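You operate a simulated robot arm through the tools that you are given. There is no shell and no other tool.

Carry out the task below with a simulated robot arm. There is one attempt and no reset: what you move stays moved.

JOB
Brush the crumbs off the keyboard at seat 49 with its port switched off.
Fine: brush back in its place; switch the port on again, then tap the grey lock key once so that its lamp comes on. Set down upright: key brush. What is to be rubbed or washed off counts as gone when no trace of it is left.
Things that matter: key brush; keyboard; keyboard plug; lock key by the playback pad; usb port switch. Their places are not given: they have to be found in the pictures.

The check looks at the end state, three seconds after you hand in, the way a careful person would. Anything else that was tipped, shoved, dropped, spilled or broken makes it a failure.

ROBOT AND FRAMES
A 6-joint arm with a two-finger parallel gripper, fixed in place. Base frame: the origin is at the foot of the arm, x ahead of it, y to its left, z up; the work surface is at about z = 0.74. Units: m, rad, N and s.
With the tool pointing down near the work surface it reaches from about 0.4 to 0.9 m from the base axis. Its first joint turns from -2.007 to 2.007 rad. Payload 3.43 kg.
Tool frame: the origin (TCP) lies between the finger pads and is the grasp point; the fingertips stand 0.034 m ahead of it; z points along the fingers, y is the line along which they close. The gripper opens to 0.128 m. The fingers are 0.024 m wide and 0.012 m thick; the gripper's body (0.048 by 0.13 m) begins 0.096 m behind the TCP.
Orientation is that of the tool frame in the base frame, as a unit quaternion [w, x, y, z]. With the fingers straight down and closing along the base's y, the tool's x points along the base's -x, its y along +y and its z along -z.

CONTROLS
- The arm moves only by the tool jog_arm. Its argument "series" is a list of rows, each an object (a shift or turn left out is 0, a gripper value left out holds the last) with "linear": the shift along the tool's x, y, z in mm, a list of three; "dr": the turn, a rotation vector about the tool's x, y, z in rad, a list of three; "claw": the finger opening in mm, from 0 to 128. In form: [{"linear": [tx, ty, tz], "dr": [rx, ry, rz], "claw": claw}, ...]. A call has 1 to 20 rows; each row shifts and turns the commanded pose from where the row before left it, along the tool's axes as they then stand. Rows are played at 5 a second. More than 0.05 m and 0.15 rad between two rows, or a gripper value outside its range, and nothing of the call is played. A pose out of reach is approached as far as the arm can. The call stops where the force on the tool passes 40 N (or 10 N more than at its start, if that is more) or the arm is blocked; 0.2 s more then pass. Each finger travels about 0.108 m/s and halts on what it meets, pressing with about 21 N; the grip force reading is that of the motor and also rises with nothing between the fingers. The clock runs only during rows and for 0.2 s after the last one: add rows that do not move to give the fingers time. The reply holds the time, the measured pose of the TCP, the force on the tool along the base axes, the opening and the grip force, in the units named above and with some noise, with the torque about the TCP (base axes, N m) and any sound that the robot's microphone picked up.
- Cameras (640 x 400 px; columns grow to the right, rows downward): "scene" is fixed at [0.0435, 0.4856, 1.3673]; the picture's right is [0.01, -1.00, 0.00], its down [-0.70, -0.01, -0.72] and it looks along [0.72, 0.01, -0.70] (base axes); focal length 322 px, centre (320, 200). "wrist" rides on the gripper at [0.076, -0.011, -0.16] in the tool frame; the picture's right is [0.15, 0.99, 0.00], its down [-0.88, 0.13, -0.46] and it looks along [-0.45, 0.07, 0.89] (tool axes); focal length 234 px, centre (320, 200).
- capture(camera): a new picture of that camera. The clock stands still meanwhile.
- slide_trunk(by): slides the trunk up (or, below 0, down) by that many m; the arm rides with it, the base frame stays. It gives what a move gives, with no picture.
- probe_pixels(camera, pixels): for up to 12 pixels [column, row] of the newest picture of that camera ("zoom" is the newest enlarged one), the place [x, y, z] in the base frame of the surface seen there, good to about 0.002 m, but the place of the scene camera against the robot may be out by one fixed shift of up to 0.025 m in any direction. The clock stands still meanwhile.
- close_up(camera, box): a new picture of the part [left, top, right, bottom] of that camera's present view, enlarged. The clock stands still meanwhile.
- hand_in(): hands the job in; it is judged then, once.

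Open the gripper and draw the arm clear of the work before you hand the job in, unless the task says otherwise.

The tools are called after ">>>" by a JSON object that holds its "op" and its "data". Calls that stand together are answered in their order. jog_arm: Moves the arm, as the interface text tells. Its arguments: {"type":"object","properties":{"series":{"type":"array","items":{"type":"object","properties":{"linear":{"type":"array","items":{"type":"number"}},"dr":{"type":"array","items":{"type":"number"}},"claw":{"type":"number"}}}}},"required":["series"]} The other tools are called the same way: slide_trunk (by) slides the trunk up or down; capture (camera) takes a picture; probe_pixels (camera, pixels) gives the place of the surface under pixels of a picture; close_up (camera, box) takes an enlarged picture of a part of a camera's view; hand_in () hands the job in.

At the start:

```text
time: 0.0
ee_pos: [0.3837, 0.4174, 1.1309]
ee_rot: [0.0, 0.001, 1.0, 0.001]
wrist_force: [1.2, 0.3, 0.5]
torque: [0.0, -0.01, 0.0]
gripper_width: 0.1279
grip_force: 0.0
trunk travel left (down, up): [-0.55, 0.24]
```

scene: 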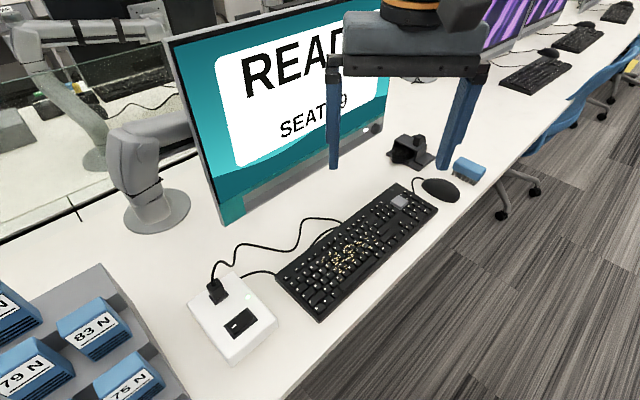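
wrist: 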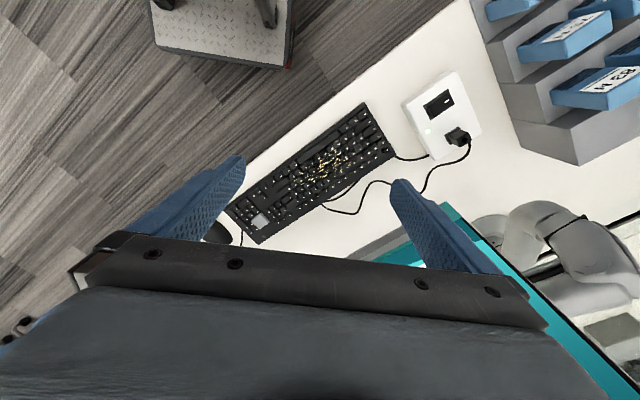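

The scene shows the keyboard with crumbs near (345,258), a white port box near (232,318), and something dark in a holder near (410,150). I take close-ups to identify the parts.

>>> {"op": "close_up", "data": {"camera": "scene", "box": [180, 250, 300, 370]}}

>>> {"op": "close_up", "data": {"camera": "scene", "box": [360, 110, 500, 220]}}

>>> {"op": "close_up", "data": {"camera": "scene", "box": [270, 180, 450, 325]}}

```text
3.33 times, centred on (240, 310) of scene
```

zoom: 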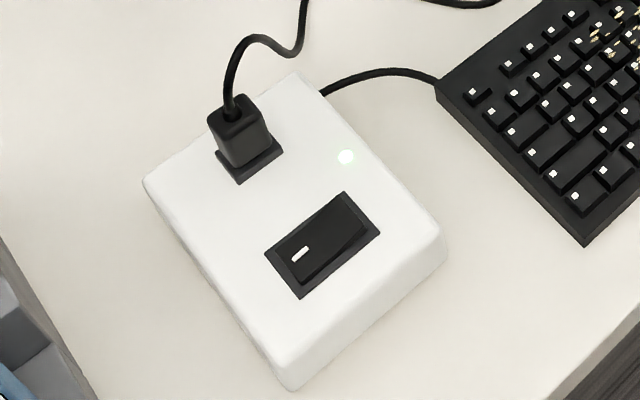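

```text
3.64 times, centred on (430, 165) of scene
```

zoom: 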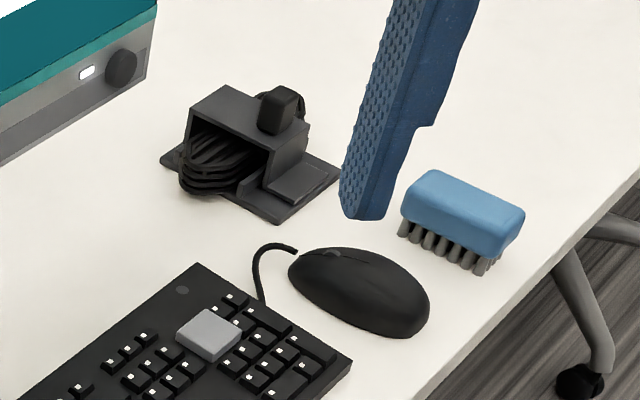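

```text
2.76 times, centred on (360, 252) of scene
```

zoom: 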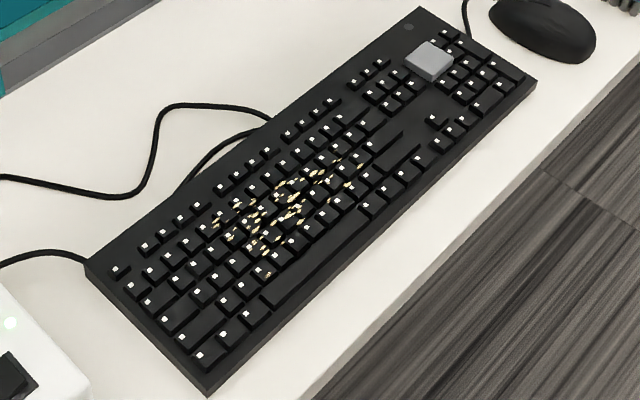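

I probe the key points in the scene picture, and equivalent features in the wrist picture to learn the scene camera's offset.

>>> {"op": "capture", "data": {"camera": "scene"}}

>>> {"op": "capture", "data": {"camera": "wrist"}}

>>> {"op": "probe_pixels", "data": {"camera": "scene", "pixels": [[320, 320], [435, 211], [388, 184], [278, 276], [399, 201], [238, 321], [217, 290], [470, 165], [461, 158], [484, 171], [188, 304], [235, 361]]}}

>>> {"op": "probe_pixels", "data": {"camera": "wrist", "pixels": [[365, 104], [396, 153], [259, 242], [226, 206], [259, 221], [438, 103], [460, 136], [402, 104], [430, 157], [480, 128], [455, 73], [215, 232]]}}

```text
taken
```

scene: 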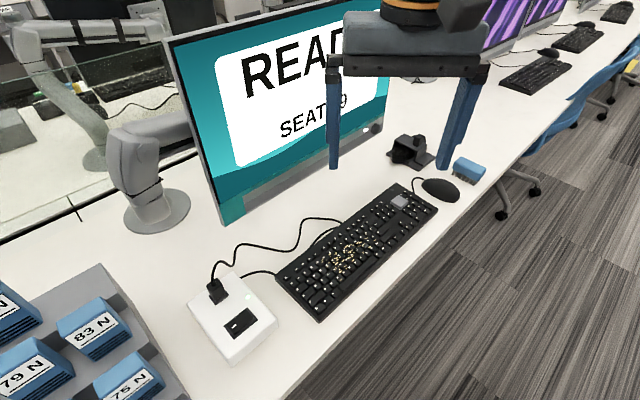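

```text
taken
```

wrist: 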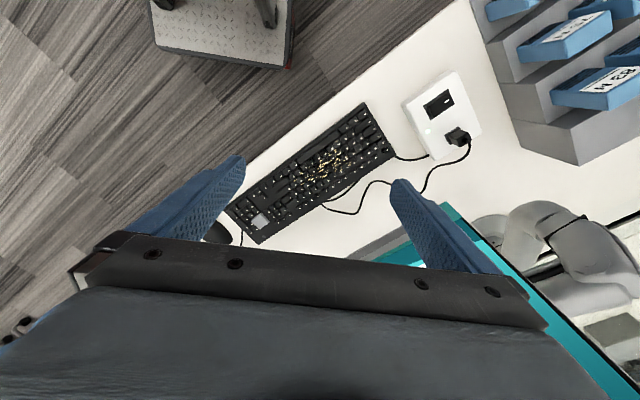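

```text
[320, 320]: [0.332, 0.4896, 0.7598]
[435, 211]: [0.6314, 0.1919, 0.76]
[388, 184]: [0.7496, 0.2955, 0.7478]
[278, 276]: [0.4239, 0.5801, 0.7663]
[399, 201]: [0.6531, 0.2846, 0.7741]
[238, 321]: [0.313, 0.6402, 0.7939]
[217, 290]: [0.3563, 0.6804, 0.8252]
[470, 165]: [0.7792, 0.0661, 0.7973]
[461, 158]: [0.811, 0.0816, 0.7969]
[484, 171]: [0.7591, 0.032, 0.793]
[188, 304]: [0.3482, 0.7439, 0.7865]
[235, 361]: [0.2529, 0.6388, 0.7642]
```

```text
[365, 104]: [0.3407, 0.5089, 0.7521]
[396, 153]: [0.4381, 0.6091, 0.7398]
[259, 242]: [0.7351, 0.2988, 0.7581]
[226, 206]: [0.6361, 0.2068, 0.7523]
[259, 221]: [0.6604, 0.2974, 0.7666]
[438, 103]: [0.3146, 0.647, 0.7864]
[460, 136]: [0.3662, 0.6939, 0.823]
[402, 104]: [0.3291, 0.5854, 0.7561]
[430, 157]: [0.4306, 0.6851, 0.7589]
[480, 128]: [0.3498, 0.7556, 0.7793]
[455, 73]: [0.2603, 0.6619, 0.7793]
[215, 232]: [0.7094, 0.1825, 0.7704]
```

The scene camera appears off by about (+0.007,+0.012,-0.007) relative to the wrist camera. I move above the port box at (0.314,0.647) for a closer wrist look.

>>> {"op": "jog_arm", "data": {"series": [{"linear": [14, 30, 30]}, {"linear": [14, 30, 30]}, {"linear": [14, 30, 30]}, {"linear": [14, 31, 30]}, {"linear": [14, 31, 30]}, {"linear": [14, 31, 30]}, {}]}}

>>> {"op": "capture", "data": {"camera": "wrist"}}

>>> {"op": "probe_pixels", "data": {"camera": "scene", "pixels": [[224, 226], [170, 40], [387, 125], [392, 40], [330, 160], [130, 340], [100, 268]]}}

```text
time: 1.6
ee_pos: [0.2993, 0.5996, 0.9516]
ee_rot: [0.0, 0.0, 1.0, 0.0]
wrist_force: [-0.4, 0.0, 0.3]
torque: [0.02, -0.01, -0.04]
gripper_width: 0.1281
grip_force: 0.0
trunk travel left (down, up): [-0.55, 0.24]
```

```text
taken
```

wrist: 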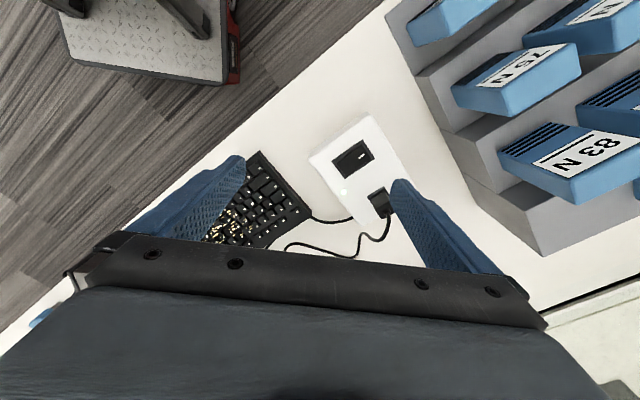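

```text
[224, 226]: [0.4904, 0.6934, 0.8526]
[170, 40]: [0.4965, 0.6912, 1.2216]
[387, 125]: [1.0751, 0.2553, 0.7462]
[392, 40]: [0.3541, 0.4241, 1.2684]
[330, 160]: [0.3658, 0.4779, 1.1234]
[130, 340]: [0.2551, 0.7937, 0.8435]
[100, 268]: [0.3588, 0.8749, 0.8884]
```

The switch is at (353,157) in the wrist picture. I take an enlarged look and probe its ends and the plug.

>>> {"op": "close_up", "data": {"camera": "wrist", "box": [300, 100, 428, 230]}}

>>> {"op": "probe_pixels", "data": {"camera": "wrist", "pixels": [[338, 165], [367, 150], [353, 157], [360, 156], [345, 158], [310, 155], [370, 118], [379, 200], [344, 190], [405, 185]]}}

```text
3.08 times, centred on (364, 165) of wrist
```

zoom: 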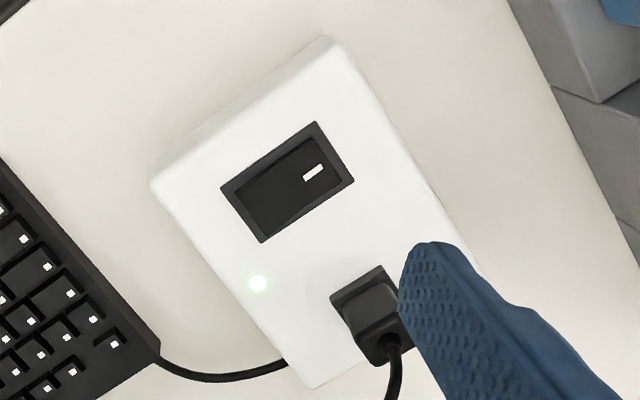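

```text
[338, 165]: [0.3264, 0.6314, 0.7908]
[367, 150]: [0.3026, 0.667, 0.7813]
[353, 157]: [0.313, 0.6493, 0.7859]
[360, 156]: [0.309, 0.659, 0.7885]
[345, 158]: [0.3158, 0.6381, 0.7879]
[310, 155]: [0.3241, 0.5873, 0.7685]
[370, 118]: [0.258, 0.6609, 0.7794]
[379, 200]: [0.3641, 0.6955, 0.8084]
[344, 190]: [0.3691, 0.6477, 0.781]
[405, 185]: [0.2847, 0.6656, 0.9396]
```

I probe the rocker's two ends in the enlarged picture to see which is raised.

>>> {"op": "probe_pixels", "data": {"camera": "zoom", "pixels": [[245, 190], [262, 205], [275, 190], [290, 182], [300, 165], [318, 160], [330, 180], [222, 186], [316, 123], [354, 181], [262, 241], [200, 180]]}}

```text
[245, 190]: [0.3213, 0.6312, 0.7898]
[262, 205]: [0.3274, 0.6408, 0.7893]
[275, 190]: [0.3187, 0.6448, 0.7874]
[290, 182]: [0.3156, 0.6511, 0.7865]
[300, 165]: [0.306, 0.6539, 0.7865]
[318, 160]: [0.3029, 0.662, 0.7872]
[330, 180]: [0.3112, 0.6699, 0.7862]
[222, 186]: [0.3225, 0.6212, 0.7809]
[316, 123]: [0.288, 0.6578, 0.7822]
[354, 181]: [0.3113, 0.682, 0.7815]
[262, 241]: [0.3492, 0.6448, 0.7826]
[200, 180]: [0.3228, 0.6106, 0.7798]
```

The unmarked end of the rocker (about (0.325,0.637)) stands higher, so the switch is on now at its marked end. I close the fingers, turn the tool to align with the box, and hover above the unmarked end.

>>> {"op": "jog_arm", "data": {"series": [{"linear": [-14.3, 20.5, 36], "claw": 0}, {"linear": [-14.4, 20.5, 36]}, {"dr": [0, 0, -0.126]}, {"dr": [0, 0, -0.126]}, {"dr": [0, 0, -0.126]}, {"dr": [0, 0, -0.126]}, {"dr": [0, 0, -0.126]}, {"dr": [0, 0, -0.127]}, {}, {}]}}

>>> {"op": "capture", "data": {"camera": "wrist"}}

>>> {"op": "capture", "data": {"camera": "scene"}}

```text
time: 3.8
ee_pos: [0.3293, 0.6411, 0.8775]
ee_rot: [0.0, -0.37, 0.929, 0.0]
wrist_force: [0.2, -1.1, 0.6]
torque: [0.01, 0.02, 0.02]
gripper_width: 0.0001
grip_force: 20.6
trunk travel left (down, up): [-0.55, 0.24]
```

```text
taken
```

wrist: 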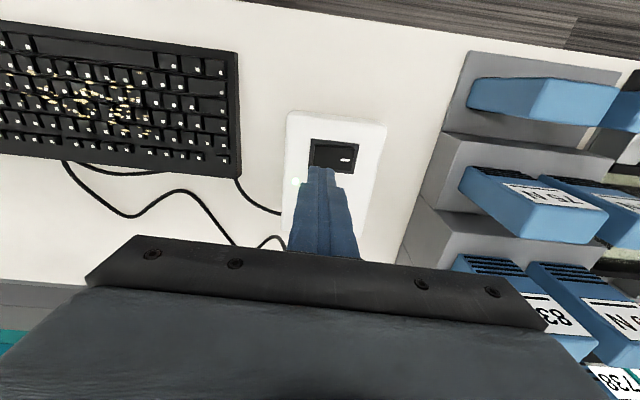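

```text
taken
```

scene: 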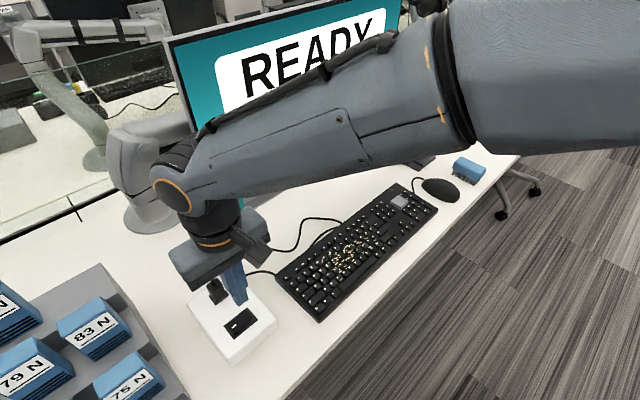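

The closed fingertips hover above the unmarked rocker end (320,165). I descend gently to tip z ≈ 0.785 and watch the force.

>>> {"op": "jog_arm", "data": {"series": [{"linear": [0, 0, 30]}, {"linear": [0, 0, 15]}, {"linear": [0, 0, 3]}, {"linear": [0, 0, 3]}, {"linear": [0, 0, 2]}, {"linear": [0, 0, 2]}, {"linear": [0, 0, 2]}]}}

>>> {"op": "close_up", "data": {"camera": "wrist", "box": [260, 100, 420, 200]}}

```text
time: 5.4
ee_pos: [0.3289, 0.6417, 0.8234]
ee_rot: [0.001, -0.37, 0.929, 0.0]
wrist_force: [1.0, -3.9, 13.8]
torque: [-0.09, 0.12, 0.01]
gripper_width: 0.0
grip_force: 20.7
trunk travel left (down, up): [-0.55, 0.24]
```

```text
4.00 times, centred on (340, 150) of wrist
```

zoom: 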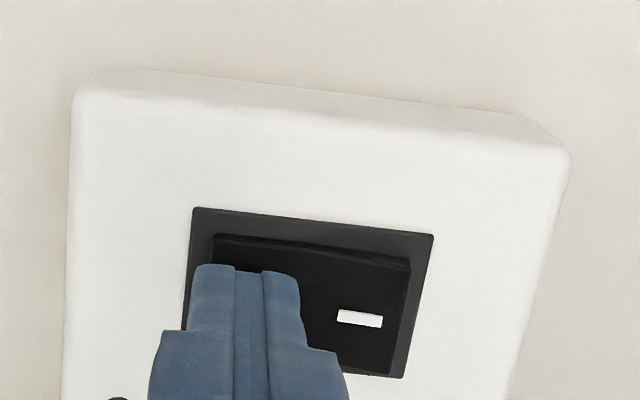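

The tip rests on the raised end with 14 N. I press a little further in 1.5 mm steps.

>>> {"op": "jog_arm", "data": {"series": [{"linear": [0, 0, 1.5]}, {"linear": [0, 0, 1.5]}, {"linear": [0, 0, 1]}]}}

>>> {"op": "close_up", "data": {"camera": "wrist", "box": [260, 100, 420, 200]}}

>>> {"op": "close_up", "data": {"camera": "scene", "box": [180, 250, 300, 370]}}

```text
time: 6.0
ee_pos: [0.3286, 0.6424, 0.8225]
ee_rot: [0.001, -0.37, 0.929, 0.001]
wrist_force: [-4.2, -10.9, 18.3]
torque: [-0.35, 0.36, 0.16]
gripper_width: 0.0001
grip_force: 21.0
trunk travel left (down, up): [-0.55, 0.24]
stopped in row 2: the force on the tool passed its limit at 43 N (the readings are from after the stop); the commanded pose is now the measured one
```

```text
4.00 times, centred on (340, 150) of wrist
```

zoom: 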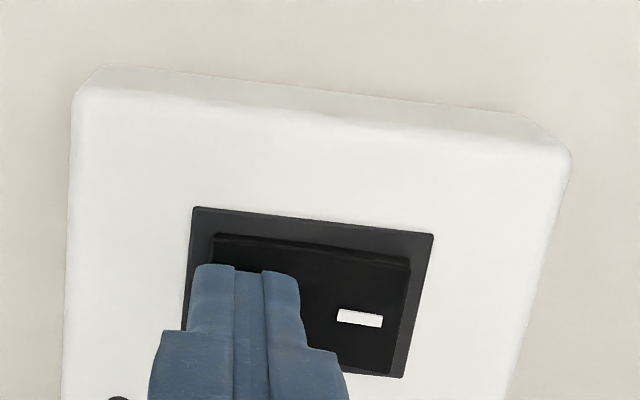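

```text
3.33 times, centred on (240, 310) of scene
```

zoom: 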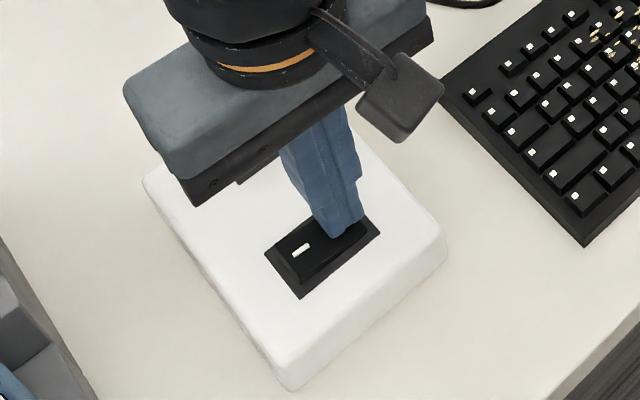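

The force passed the limit, so the rocker has hit its stop. I lift 60 mm and look at the lamp and rocker.

>>> {"op": "jog_arm", "data": {"series": [{"linear": [0, 0, -20]}, {"linear": [0, 0, -40]}, {"linear": [40, 0, 0]}, {}]}}

>>> {"op": "capture", "data": {"camera": "wrist"}}

>>> {"op": "close_up", "data": {"camera": "wrist", "box": [260, 120, 420, 220]}}

>>> {"op": "close_up", "data": {"camera": "scene", "box": [180, 250, 300, 370]}}

```text
time: 7.0
ee_pos: [0.3025, 0.6141, 0.8824]
ee_rot: [0.0, -0.37, 0.929, 0.002]
wrist_force: [-1.1, 0.5, 0.4]
torque: [0.02, -0.01, -0.02]
gripper_width: 0.0
grip_force: 20.4
trunk travel left (down, up): [-0.55, 0.24]
```

```text
taken
```

wrist: 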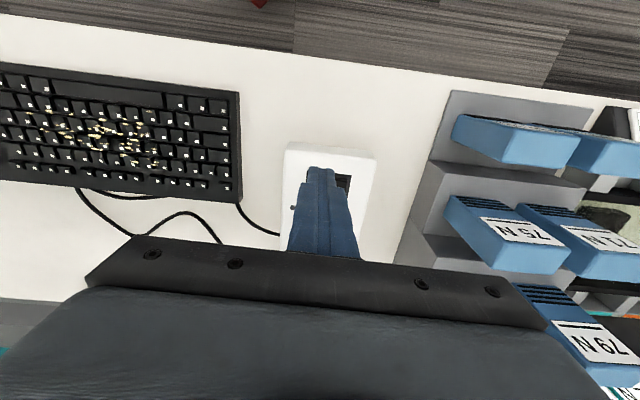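

```text
4.00 times, centred on (340, 170) of wrist
```

zoom: 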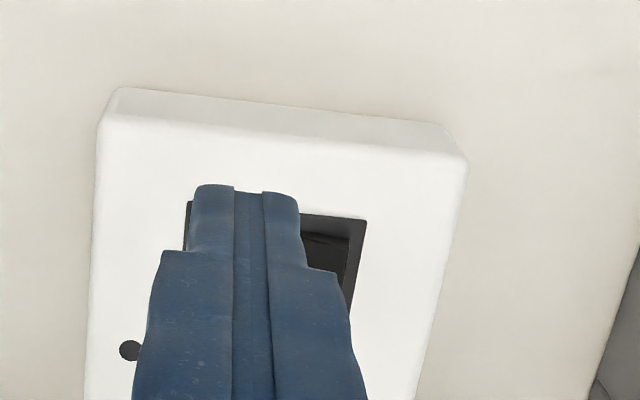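

```text
3.33 times, centred on (240, 310) of scene
```

zoom: 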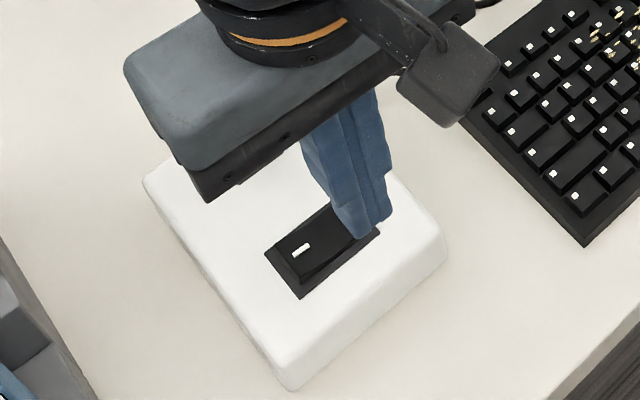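

The port lamp is now dark (zoom (130,350)), so the port is off. Next I rise and travel along the desk to above the brush near (0.785,0.077), opening the fingers.

>>> {"op": "jog_arm", "data": {"series": [{"linear": [0, 0, -48]}, {"linear": [1.3, -45.2, 0]}, {"linear": [1.3, -45.2, 0]}, {"linear": [1.3, -45.2, 0]}, {"linear": [1.3, -45.2, 0]}, {"linear": [1.3, -45.2, 0]}, {"linear": [1.3, -45.2, 0]}, {"linear": [1.3, -45.2, 0]}, {"linear": [1.3, -45.2, 0]}, {"linear": [1.3, -45.2, 0]}, {"linear": [1.3, -45.2, 0]}, {"linear": [1.3, -45.2, 0]}, {"linear": [1.3, -45.2, 0]}, {"linear": [1.3, -45.2, 0]}, {"linear": [1.3, -45.2, 0]}, {"linear": [1.3, -45.2, 0]}, {"linear": [1.3, -45.2, 0], "claw": 128}, {}, {}]}}

>>> {"op": "capture", "data": {"camera": "wrist"}}

>>> {"op": "capture", "data": {"camera": "scene"}}

```text
time: 11.0
ee_pos: [0.7814, 0.0763, 0.9288]
ee_rot: [0.002, -0.37, 0.929, 0.001]
wrist_force: [0.5, 0.8, -0.4]
torque: [-0.01, 0.02, 0.03]
gripper_width: 0.1281
grip_force: 0.2
trunk travel left (down, up): [-0.55, 0.24]
```

```text
taken
```

wrist: 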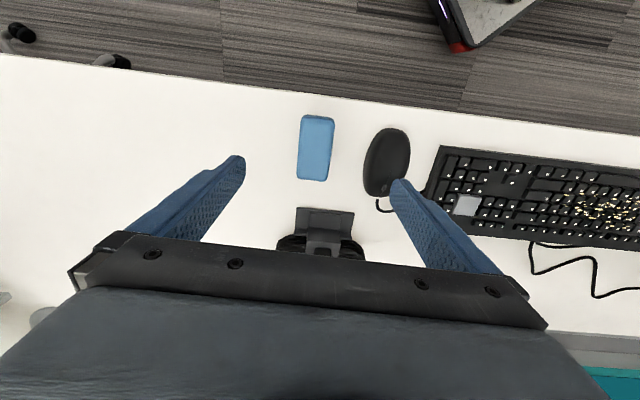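

```text
taken
```

scene: 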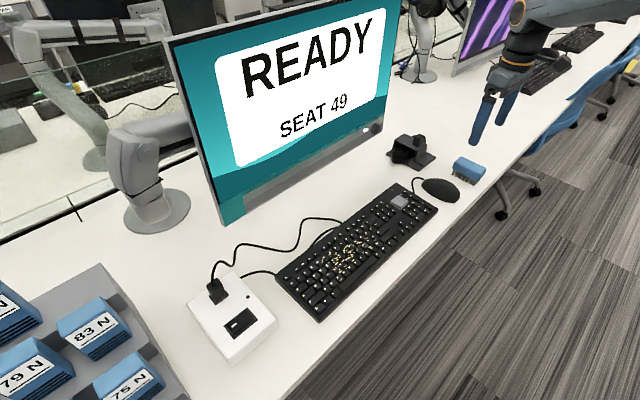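

The brush (300-335, 115-181) lies with its long axis along the tool's x, so the present finger direction grips across it. I probe its outline, the mouse and the keyboard.

>>> {"op": "close_up", "data": {"camera": "wrist", "box": [260, 90, 440, 220]}}

>>> {"op": "probe_pixels", "data": {"camera": "wrist", "pixels": [[303, 120], [332, 122], [300, 176], [327, 178], [315, 150], [317, 116], [314, 179], [301, 150], [331, 150], [366, 170], [380, 131], [345, 150]]}}

>>> {"op": "probe_pixels", "data": {"camera": "scene", "pixels": [[470, 165], [455, 172], [462, 176], [474, 182], [470, 186], [459, 178], [465, 179]]}}

```text
3.08 times, centred on (350, 155) of wrist
```

zoom: 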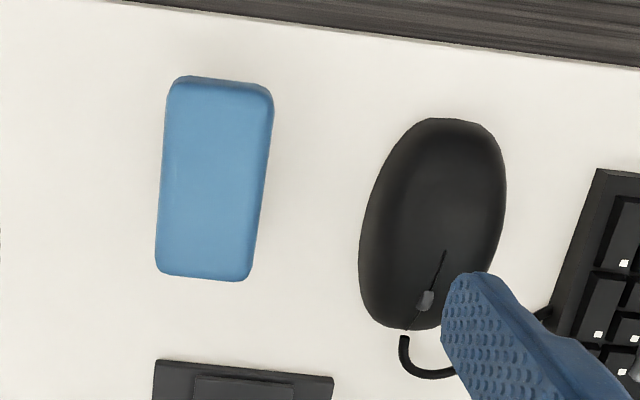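

```text
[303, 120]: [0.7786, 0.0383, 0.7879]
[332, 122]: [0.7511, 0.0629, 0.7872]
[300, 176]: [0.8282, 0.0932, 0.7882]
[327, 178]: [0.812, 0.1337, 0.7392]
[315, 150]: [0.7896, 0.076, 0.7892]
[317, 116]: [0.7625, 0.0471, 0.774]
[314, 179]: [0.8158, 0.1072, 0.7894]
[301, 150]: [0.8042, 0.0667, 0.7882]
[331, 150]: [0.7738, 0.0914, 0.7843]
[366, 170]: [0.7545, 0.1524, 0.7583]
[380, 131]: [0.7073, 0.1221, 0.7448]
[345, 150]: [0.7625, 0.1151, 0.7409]
```

```text
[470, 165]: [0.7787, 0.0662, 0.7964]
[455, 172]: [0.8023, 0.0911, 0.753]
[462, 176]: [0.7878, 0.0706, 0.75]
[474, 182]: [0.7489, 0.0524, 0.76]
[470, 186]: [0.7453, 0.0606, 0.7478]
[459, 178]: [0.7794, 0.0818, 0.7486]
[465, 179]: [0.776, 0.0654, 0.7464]
```

I refine the brush outline with probes on the enlarged picture.

>>> {"op": "probe_pixels", "data": {"camera": "zoom", "pixels": [[172, 110], [268, 120], [163, 250], [249, 255], [218, 85], [203, 273], [190, 180], [240, 180], [261, 180], [167, 180], [215, 180], [130, 180]]}}

```text
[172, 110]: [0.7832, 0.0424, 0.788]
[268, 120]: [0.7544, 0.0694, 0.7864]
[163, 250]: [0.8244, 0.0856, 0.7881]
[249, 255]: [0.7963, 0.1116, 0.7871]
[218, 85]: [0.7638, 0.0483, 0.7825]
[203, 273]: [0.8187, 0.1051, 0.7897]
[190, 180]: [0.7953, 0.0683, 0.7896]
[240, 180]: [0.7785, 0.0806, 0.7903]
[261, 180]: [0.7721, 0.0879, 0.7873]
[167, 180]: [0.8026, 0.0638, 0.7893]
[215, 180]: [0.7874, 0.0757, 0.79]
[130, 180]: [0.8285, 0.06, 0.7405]
```

The brush axis runs at about 45.7°, centre (0.790,0.077), top z 0.790. I align, narrow the fingers to 80 mm so they miss the mouse, and descend to just above the brush for a check.

>>> {"op": "jog_arm", "data": {"series": [{"dr": [0, 0, -0.04], "claw": 80}, {"linear": [-6.5, -5.7, 0]}, {"linear": [0, 0, 30]}, {"linear": [0, 0, 30]}, {"linear": [0, 0, 20]}, {}]}}

>>> {"op": "capture", "data": {"camera": "wrist"}}

>>> {"op": "close_up", "data": {"camera": "scene", "box": [420, 120, 520, 200]}}

```text
time: 12.4
ee_pos: [0.792, 0.0757, 0.8484]
ee_rot: [0.0, -0.389, 0.921, 0.002]
wrist_force: [-0.5, 0.1, -0.4]
torque: [-0.03, -0.01, -0.02]
gripper_width: 0.08
grip_force: 0.0
trunk travel left (down, up): [-0.55, 0.24]
```

```text
taken
```

wrist: 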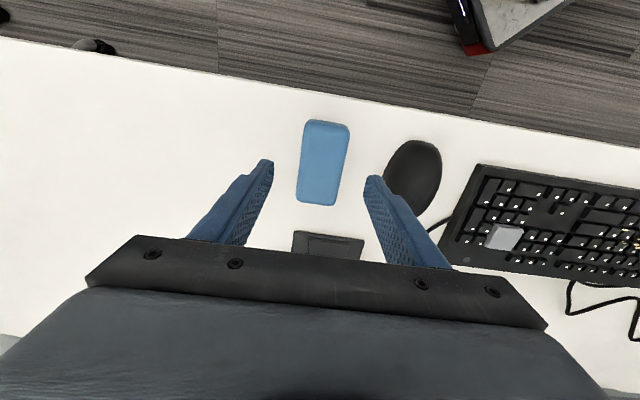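

```text
5.00 times, centred on (470, 160) of scene
```

zoom: 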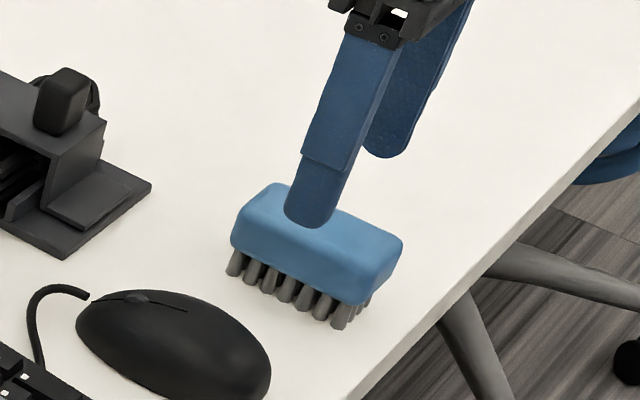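

I probe the handle's side face to find its lower edge height.

>>> {"op": "probe_pixels", "data": {"camera": "zoom", "pixels": [[300, 230], [300, 260], [295, 272], [295, 278], [340, 290], [340, 315], [260, 225], [255, 250]]}}

>>> {"op": "probe_pixels", "data": {"camera": "wrist", "pixels": [[303, 160], [345, 160], [325, 123], [318, 203], [325, 160], [306, 135], [348, 135], [300, 190], [339, 190]]}}

```text
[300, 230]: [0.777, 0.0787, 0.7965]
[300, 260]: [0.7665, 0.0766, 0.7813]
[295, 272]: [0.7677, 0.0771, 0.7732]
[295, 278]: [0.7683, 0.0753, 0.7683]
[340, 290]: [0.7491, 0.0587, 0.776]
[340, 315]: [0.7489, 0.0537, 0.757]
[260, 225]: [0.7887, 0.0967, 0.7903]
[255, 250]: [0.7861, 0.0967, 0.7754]
```

```text
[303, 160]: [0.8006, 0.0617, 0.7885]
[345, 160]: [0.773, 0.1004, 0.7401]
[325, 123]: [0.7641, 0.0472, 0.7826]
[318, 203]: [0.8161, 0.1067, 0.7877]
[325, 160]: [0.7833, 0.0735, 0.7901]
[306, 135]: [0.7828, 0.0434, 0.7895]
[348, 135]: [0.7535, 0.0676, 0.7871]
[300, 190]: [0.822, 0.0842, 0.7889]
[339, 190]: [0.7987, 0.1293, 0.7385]
```

The handle spans z ≈ 0.762-0.790. I lower to TCP z ≈ 0.801 so the tips grip the handle well above the desk, then close.

>>> {"op": "jog_arm", "data": {"series": [{"linear": [0, 1.5, 24]}, {"linear": [0, 0, 23]}, {}, {}, {"claw": 60}, {"claw": 46}, {"claw": 42}, {"claw": 36}, {"claw": 20}, {}, {}]}}

>>> {"op": "capture", "data": {"camera": "wrist"}}

>>> {"op": "close_up", "data": {"camera": "scene", "box": [420, 120, 520, 200]}}

```text
time: 14.8
ee_pos: [0.7905, 0.076, 0.8016]
ee_rot: [0.001, -0.388, 0.922, 0.002]
wrist_force: [0.6, -0.5, 0.0]
torque: [0.0, -0.02, -0.01]
gripper_width: 0.0444
grip_force: 21.0
trunk travel left (down, up): [-0.55, 0.24]
```

```text
taken
```

wrist: 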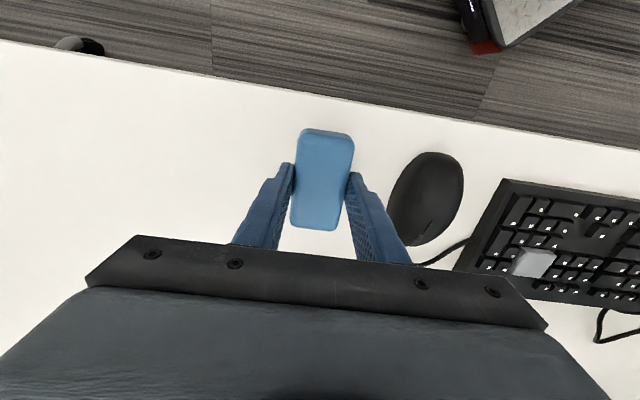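

```text
5.00 times, centred on (470, 160) of scene
```

zoom: 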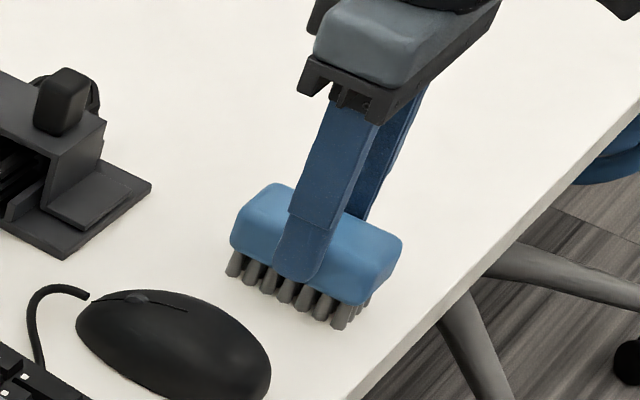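

The brush is gripped (opening 44 mm) at pose (0.7905,0.076,0.8016). I lift it straight up and probe crumbs in the scene picture.

>>> {"op": "jog_arm", "data": {"series": [{"linear": [0, 0, -10]}, {"linear": [0, 0, -40]}, {"linear": [0, 0, -45]}, {"linear": [0, 0, -45]}, {}]}}

>>> {"op": "capture", "data": {"camera": "scene"}}

>>> {"op": "close_up", "data": {"camera": "scene", "box": [310, 220, 406, 280]}}

```text
time: 16.0
ee_pos: [0.7901, 0.0743, 0.9438]
ee_rot: [0.001, -0.388, 0.922, 0.002]
wrist_force: [-0.3, -0.4, -0.3]
torque: [0.02, 0.03, 0.02]
gripper_width: 0.0446
grip_force: 21.3
trunk travel left (down, up): [-0.55, 0.24]
```

```text
taken
```

scene: 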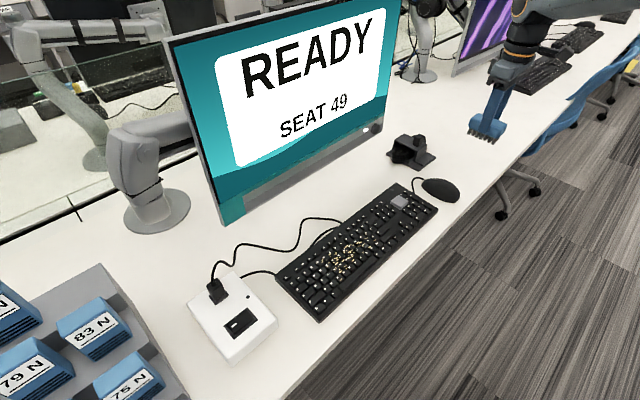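

```text
6.67 times, centred on (358, 250) of scene
```

zoom: 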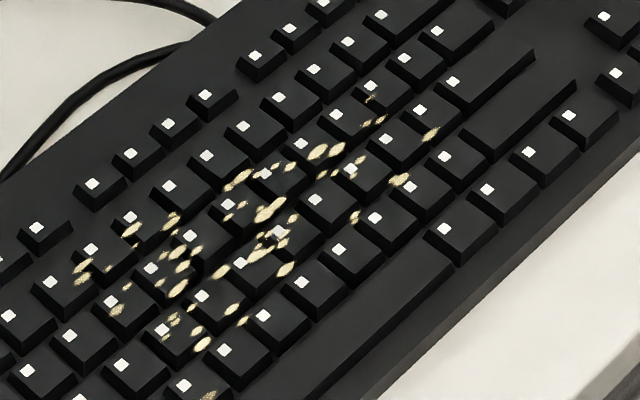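

The crumbs span zoom (75..440, 95..400). I probe their extremes and some keytops.

>>> {"op": "probe_pixels", "data": {"camera": "zoom", "pixels": [[82, 272], [130, 230], [112, 310], [207, 396], [371, 98], [430, 135], [400, 180], [355, 217], [285, 268], [240, 178], [268, 212], [350, 280]]}}

>>> {"op": "close_up", "data": {"camera": "scene", "box": [264, 240, 360, 325]}}

```text
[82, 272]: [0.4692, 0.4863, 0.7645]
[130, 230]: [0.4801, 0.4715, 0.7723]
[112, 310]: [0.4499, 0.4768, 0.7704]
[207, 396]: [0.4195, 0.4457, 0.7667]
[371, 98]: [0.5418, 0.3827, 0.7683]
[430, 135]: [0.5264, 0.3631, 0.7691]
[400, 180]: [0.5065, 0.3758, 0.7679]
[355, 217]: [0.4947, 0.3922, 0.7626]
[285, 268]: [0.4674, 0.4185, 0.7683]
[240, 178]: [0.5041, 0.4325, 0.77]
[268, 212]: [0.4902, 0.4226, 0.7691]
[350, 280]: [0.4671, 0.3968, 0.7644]
```

```text
4.71 times, centred on (312, 282) of scene
```

zoom: 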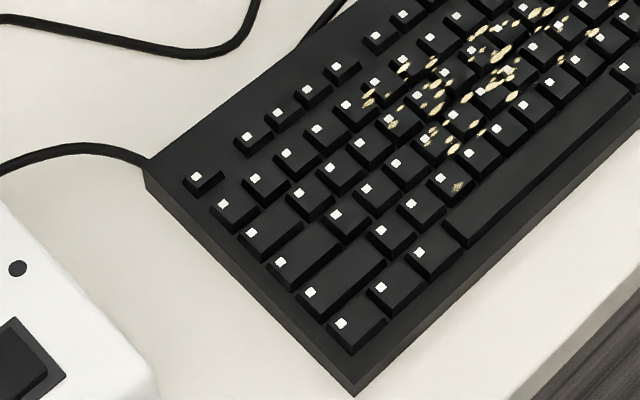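

Crumbs occupy u ≈ -0.014..0.121, v ≈ 0.625..0.689 in keyboard-aligned axes (brush long side covers v). I carry the brush over to just right of the crumbs, hovering.

>>> {"op": "jog_arm", "data": {"series": [{"linear": [-6.5, 43, 5]}, {"linear": [-6.5, 43, 5]}, {"linear": [-6.5, 43, 5]}, {"linear": [-6.5, 43, 5]}, {"linear": [-6.5, 43, 5]}, {"linear": [-6.5, 43, 5]}, {"linear": [-6.5, 43, 5]}, {"linear": [-6.5, 43, 5]}, {}]}}

>>> {"op": "capture", "data": {"camera": "wrist"}}

>>> {"op": "capture", "data": {"camera": "scene"}}

```text
time: 18.0
ee_pos: [0.5787, 0.3568, 0.9019]
ee_rot: [0.001, -0.389, 0.921, 0.002]
wrist_force: [-0.2, 0.8, -0.4]
torque: [0.0, 0.03, 0.0]
gripper_width: 0.0442
grip_force: 20.7
trunk travel left (down, up): [-0.55, 0.24]
```

```text
taken
```

wrist: 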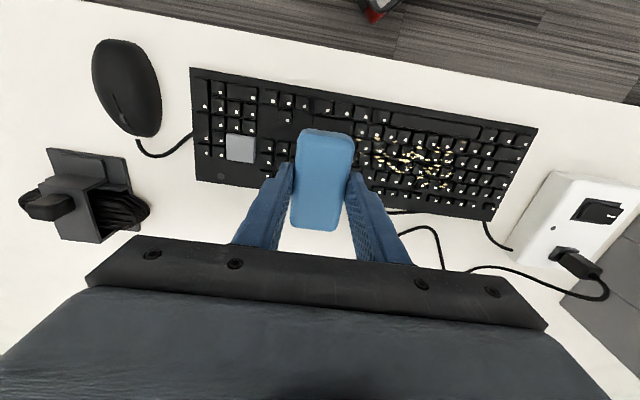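

```text
taken
```

scene: 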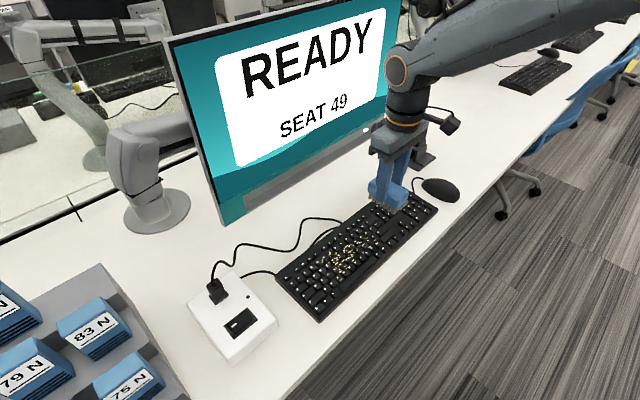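

I zoom on the crumbs from the wrist camera and probe extents and keytop heights.

>>> {"op": "close_up", "data": {"camera": "wrist", "box": [350, 100, 542, 220]}}

>>> {"op": "probe_pixels", "data": {"camera": "wrist", "pixels": [[377, 136], [368, 152], [380, 165], [438, 186], [450, 155], [444, 142], [405, 130], [445, 190], [490, 145], [480, 190], [410, 165], [240, 148]]}}

```text
3.33 times, centred on (446, 160) of wrist
```

zoom: 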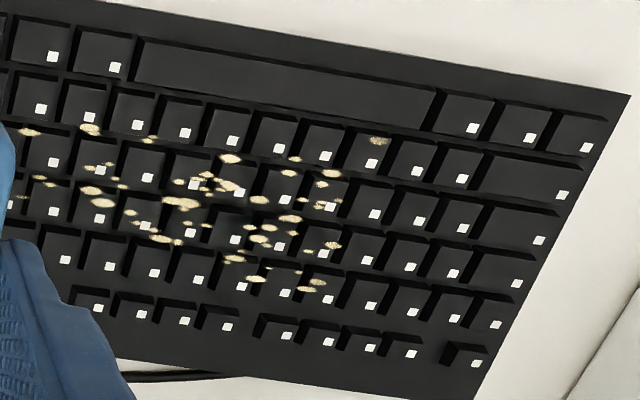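

```text
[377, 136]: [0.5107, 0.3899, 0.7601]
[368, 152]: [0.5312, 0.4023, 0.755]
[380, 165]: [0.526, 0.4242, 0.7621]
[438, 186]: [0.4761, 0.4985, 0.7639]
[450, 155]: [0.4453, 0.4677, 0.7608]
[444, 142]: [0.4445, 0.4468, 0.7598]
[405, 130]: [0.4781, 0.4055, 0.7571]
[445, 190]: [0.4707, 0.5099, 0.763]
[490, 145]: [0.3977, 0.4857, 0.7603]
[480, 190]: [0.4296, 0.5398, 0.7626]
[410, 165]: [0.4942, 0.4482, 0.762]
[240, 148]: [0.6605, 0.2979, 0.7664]
```

I probe the extreme crumbs in this zoom for exact bounds.

>>> {"op": "probe_pixels", "data": {"camera": "zoom", "pixels": [[30, 132], [10, 203], [378, 141], [333, 245], [310, 290], [255, 280], [90, 128], [150, 140], [38, 178], [333, 173], [460, 170], [395, 295]]}}

```text
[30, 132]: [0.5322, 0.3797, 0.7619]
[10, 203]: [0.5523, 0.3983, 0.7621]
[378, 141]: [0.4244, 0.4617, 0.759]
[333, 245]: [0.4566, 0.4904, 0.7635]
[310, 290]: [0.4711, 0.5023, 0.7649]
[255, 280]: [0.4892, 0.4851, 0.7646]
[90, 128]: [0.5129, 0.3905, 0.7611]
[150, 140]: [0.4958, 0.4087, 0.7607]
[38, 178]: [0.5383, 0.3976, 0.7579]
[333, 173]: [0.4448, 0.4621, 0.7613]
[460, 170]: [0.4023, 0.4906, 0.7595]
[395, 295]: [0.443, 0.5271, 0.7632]
```

Crumbs: u -0.02..0.12, v 0.625..0.690; keytops slope from 0.760 to 0.764. I tilt the brush slightly to match the slope and lower it to just above the keytops.

>>> {"op": "jog_arm", "data": {"series": [{"dr": [0, -0.045, 0]}, {"linear": [0, 0, 40]}, {"linear": [0, 0, 30]}, {"linear": [0, 0, 4]}, {}]}}

>>> {"op": "capture", "data": {"camera": "wrist"}}

>>> {"op": "close_up", "data": {"camera": "scene", "box": [340, 140, 450, 240]}}

```text
time: 19.2
ee_pos: [0.5829, 0.3575, 0.8291]
ee_rot: [0.022, -0.388, 0.921, 0.011]
wrist_force: [-0.2, -0.3, -1.1]
torque: [0.02, 0.0, -0.02]
gripper_width: 0.044
grip_force: 20.8
trunk travel left (down, up): [-0.55, 0.24]
```

```text
taken
```

wrist: 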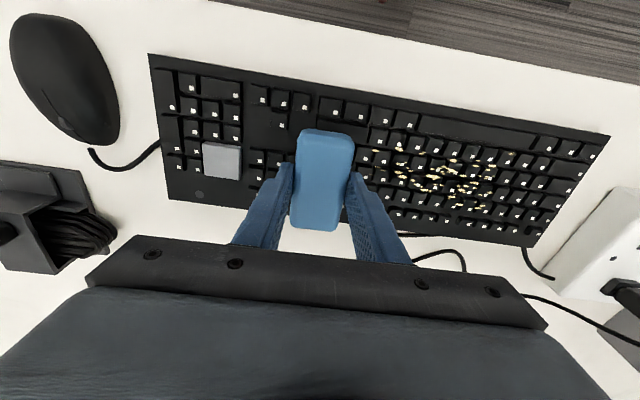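

```text
4.00 times, centred on (395, 190) of scene
```

zoom: 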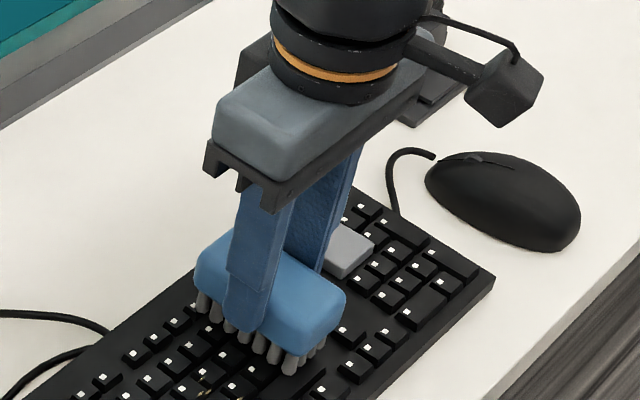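

The bristles are about 5 mm above the keytops, and sit about 8 mm too far back. I shift back and lower in small steps looking for light contact.

>>> {"op": "jog_arm", "data": {"series": [{"linear": [8, 0, 0]}, {"linear": [0, 0, 2]}, {"linear": [0, 0, 1.5]}, {"linear": [0, 0, 1]}, {}]}}

```text
time: 20.4
ee_pos: [0.5773, 0.3514, 0.8238]
ee_rot: [0.021, -0.388, 0.921, 0.009]
wrist_force: [0.2, 1.0, -1.2]
torque: [0.02, -0.02, 0.04]
gripper_width: 0.0444
grip_force: 21.4
trunk travel left (down, up): [-0.55, 0.24]
```

No contact force yet at bristle bottom ≈ 0.762. I lower 1 mm at a time.

>>> {"op": "jog_arm", "data": {"series": [{"linear": [0, 0, 1]}, {"linear": [0, 0, 1]}, {}]}}

>>> {"op": "close_up", "data": {"camera": "scene", "box": [340, 160, 420, 240]}}

```text
time: 21.2
ee_pos: [0.5767, 0.3516, 0.8226]
ee_rot: [0.022, -0.389, 0.921, 0.01]
wrist_force: [0.7, 0.1, -0.3]
torque: [-0.01, -0.02, -0.02]
gripper_width: 0.0443
grip_force: 21.1
trunk travel left (down, up): [-0.55, 0.24]
```

```text
5.00 times, centred on (380, 200) of scene
```

zoom: 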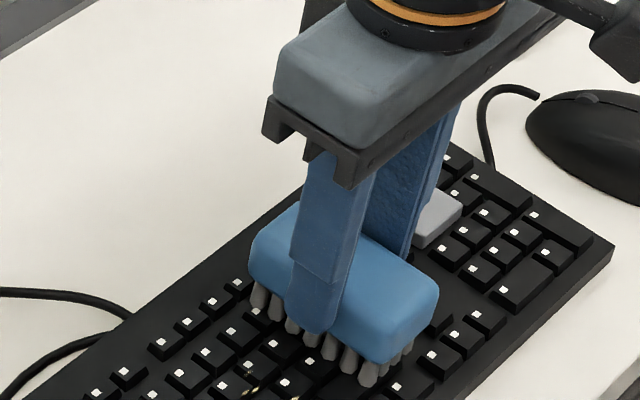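

The bristles are at keytop level without measurable force. I make a first light sweep along +tool y over the crumbs.

>>> {"op": "jog_arm", "data": {"series": [{"linear": [0, 12, 0.5]}, {"linear": [0, 16, 0]}, {"linear": [0, 16, 0]}, {"linear": [0, 16, 0]}, {"linear": [0, 16, 0]}, {"linear": [0, 16, 0]}, {"linear": [0, 16, 0]}, {"linear": [0, 16, 0]}, {"linear": [0, 16, 0]}, {"linear": [0, 16, 0]}, {"linear": [0, 16, 0]}, {"linear": [0, 16, 0]}, {"linear": [0, 16, 0]}, {"linear": [0, 16, 0]}, {}]}}

>>> {"op": "capture", "data": {"camera": "wrist"}}

>>> {"op": "capture", "data": {"camera": "scene"}}

```text
time: 24.4
ee_pos: [0.4214, 0.5059, 0.8211]
ee_rot: [0.022, -0.388, 0.921, 0.009]
wrist_force: [-0.2, 0.1, -0.9]
torque: [-0.04, 0.03, 0.01]
gripper_width: 0.0442
grip_force: 21.0
trunk travel left (down, up): [-0.55, 0.24]
```

```text
taken
```

wrist: 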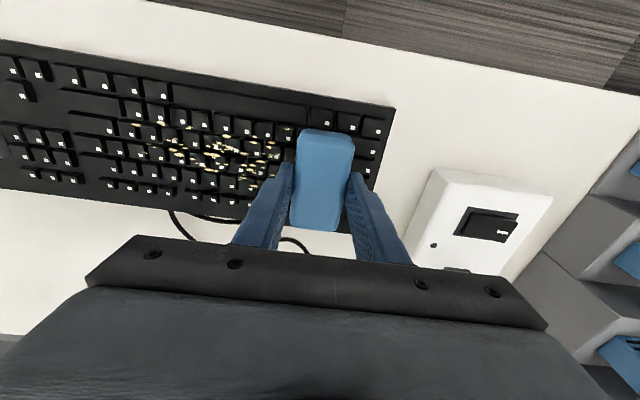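

```text
taken
```

scene: 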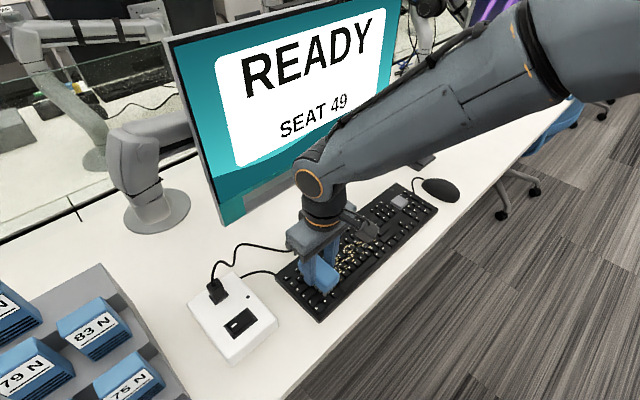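

The crumbs are not visibly gone, so contact was too light. I lower in 1 mm steps here until a light force shows.

>>> {"op": "jog_arm", "data": {"series": [{"linear": [0, 0, 1]}, {"linear": [0, 0, 1]}, {}]}}

>>> {"op": "close_up", "data": {"camera": "scene", "box": [280, 220, 380, 310]}}

```text
time: 25.2
ee_pos: [0.4205, 0.5061, 0.8182]
ee_rot: [0.022, -0.388, 0.921, 0.01]
wrist_force: [-0.2, -0.8, 0.0]
torque: [-0.02, 0.02, -0.01]
gripper_width: 0.0446
grip_force: 20.7
trunk travel left (down, up): [-0.55, 0.24]
```

```text
4.44 times, centred on (330, 265) of scene
```

zoom: 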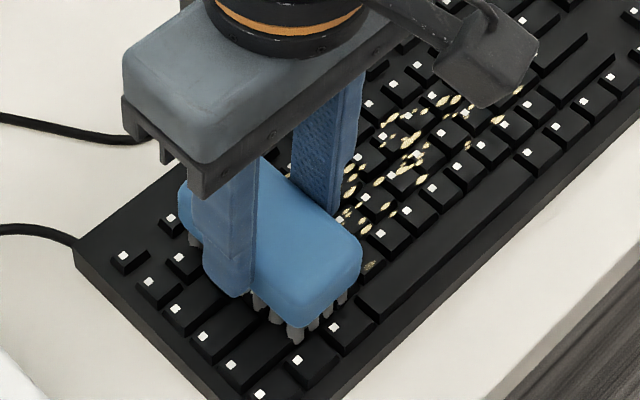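

Still no force. I continue lowering by 1 mm steps, stopping when force appears.

>>> {"op": "jog_arm", "data": {"series": [{"linear": [0, 0, 1]}, {"linear": [0, 0, 1]}, {}]}}

>>> {"op": "close_up", "data": {"camera": "scene", "box": [290, 250, 350, 310]}}

```text
time: 26.0
ee_pos: [0.419, 0.5054, 0.8179]
ee_rot: [0.023, -0.388, 0.921, 0.01]
wrist_force: [-0.4, 0.1, 14.8]
torque: [0.18, -0.24, 0.0]
gripper_width: 0.0441
grip_force: 21.2
trunk travel left (down, up): [-0.55, 0.24]
```

```text
6.67 times, centred on (320, 280) of scene
```

zoom: 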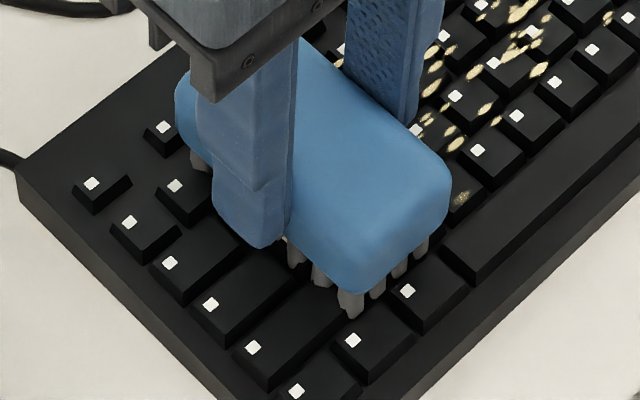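

Contact at 15 N, biased to the far end (torque). I ease off ~1 mm, tilt 0.02 more, and sweep back across the crumbs along -tool y.

>>> {"op": "jog_arm", "data": {"series": [{"linear": [0, 0, -1.0], "dr": [0, -0.02, 0]}, {"linear": [0, -12, 0]}, {"linear": [0, -12, 0]}, {"linear": [0, -12, 0]}, {"linear": [0, -12, 0]}]}}

>>> {"op": "capture", "data": {"camera": "wrist"}}

>>> {"op": "close_up", "data": {"camera": "scene", "box": [280, 220, 380, 310]}}

```text
time: 27.2
ee_pos: [0.4545, 0.4714, 0.8169]
ee_rot: [0.031, -0.388, 0.921, 0.014]
wrist_force: [-9.2, 4.3, 13.7]
torque: [-0.02, 0.5, -0.09]
gripper_width: 0.0446
grip_force: 21.1
trunk travel left (down, up): [-0.55, 0.24]
```

```text
taken
```

wrist: 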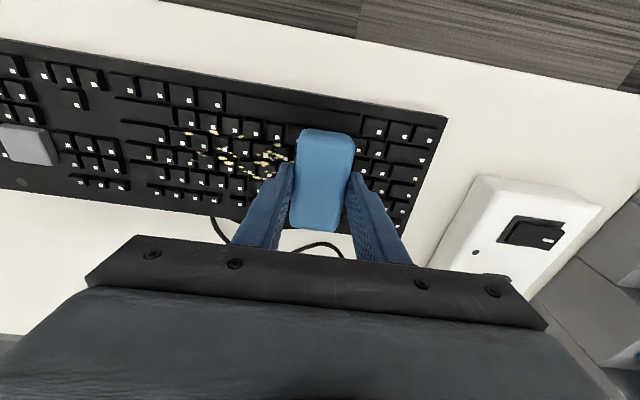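

```text
4.44 times, centred on (330, 265) of scene
```

zoom: 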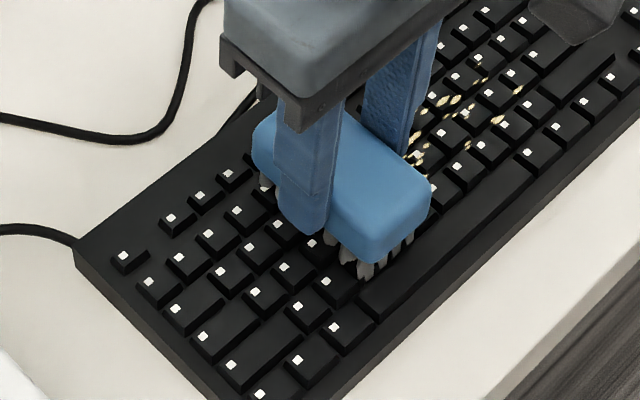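

The swept region is clean and the keyboard has not moved (corner still at zoom (75,245)). I ease up 0.6 mm and continue the sweep.

>>> {"op": "jog_arm", "data": {"series": [{"linear": [0, -10, -0.6]}, {"linear": [0, -12, 0]}, {"linear": [0, -12, 0]}, {"linear": [0, -12, 0]}, {"linear": [0, -12, 0]}, {"linear": [0, -12, 0]}, {"linear": [0, -12, 0]}, {"linear": [0, -12, 0]}, {"linear": [0, -12, 0]}, {"linear": [0, -12, 0]}, {"linear": [0, -12, 0]}]}}

>>> {"op": "capture", "data": {"camera": "wrist"}}

>>> {"op": "close_up", "data": {"camera": "scene", "box": [280, 220, 380, 310]}}

```text
time: 29.6
ee_pos: [0.5464, 0.38, 0.8183]
ee_rot: [0.032, -0.387, 0.921, 0.014]
wrist_force: [0.6, 0.7, -0.6]
torque: [-0.04, 0.01, 0.01]
gripper_width: 0.0441
grip_force: 21.3
trunk travel left (down, up): [-0.55, 0.24]
```

```text
taken
```

wrist: 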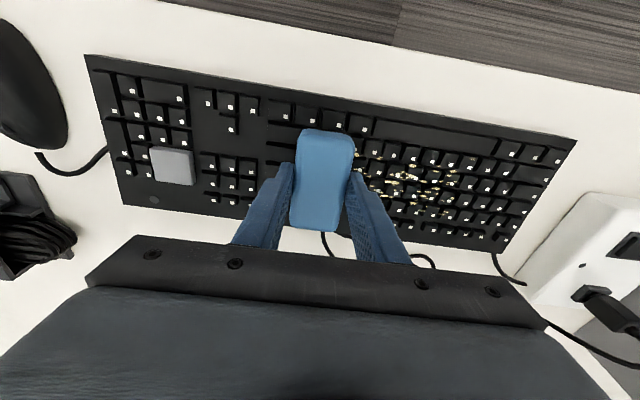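

```text
4.44 times, centred on (330, 265) of scene
```

zoom: 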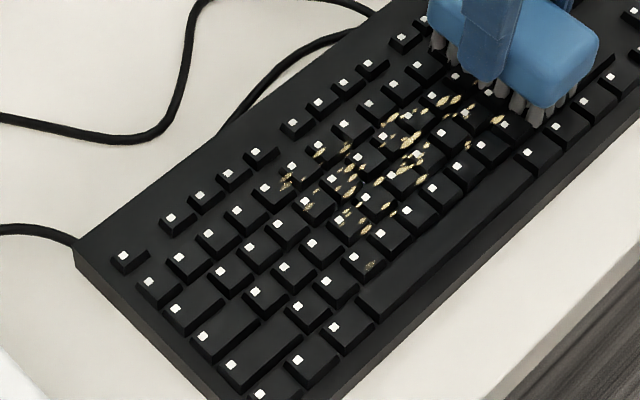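

The crumbs are dimmer but still present; the last pass lost contact (0 N). I lower 1.5 mm for ~10 N and sweep back, in shorter chunks to read the force.

>>> {"op": "jog_arm", "data": {"series": [{"linear": [0, 0, 1.0]}, {"linear": [0, 6, 0.6]}, {"linear": [0, 10, 0]}, {"linear": [0, 10, 0]}]}}

>>> {"op": "close_up", "data": {"camera": "wrist", "box": [350, 120, 542, 240]}}

```text
time: 30.6
ee_pos: [0.5298, 0.3996, 0.8172]
ee_rot: [0.032, -0.388, 0.921, 0.015]
wrist_force: [3.8, -3.6, 7.5]
torque: [-0.26, -0.21, 0.08]
gripper_width: 0.0442
grip_force: 21.0
trunk travel left (down, up): [-0.55, 0.24]
```

```text
3.33 times, centred on (446, 180) of wrist
```

zoom: 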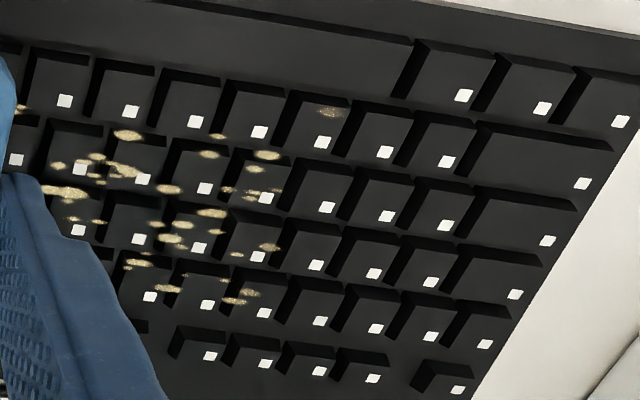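

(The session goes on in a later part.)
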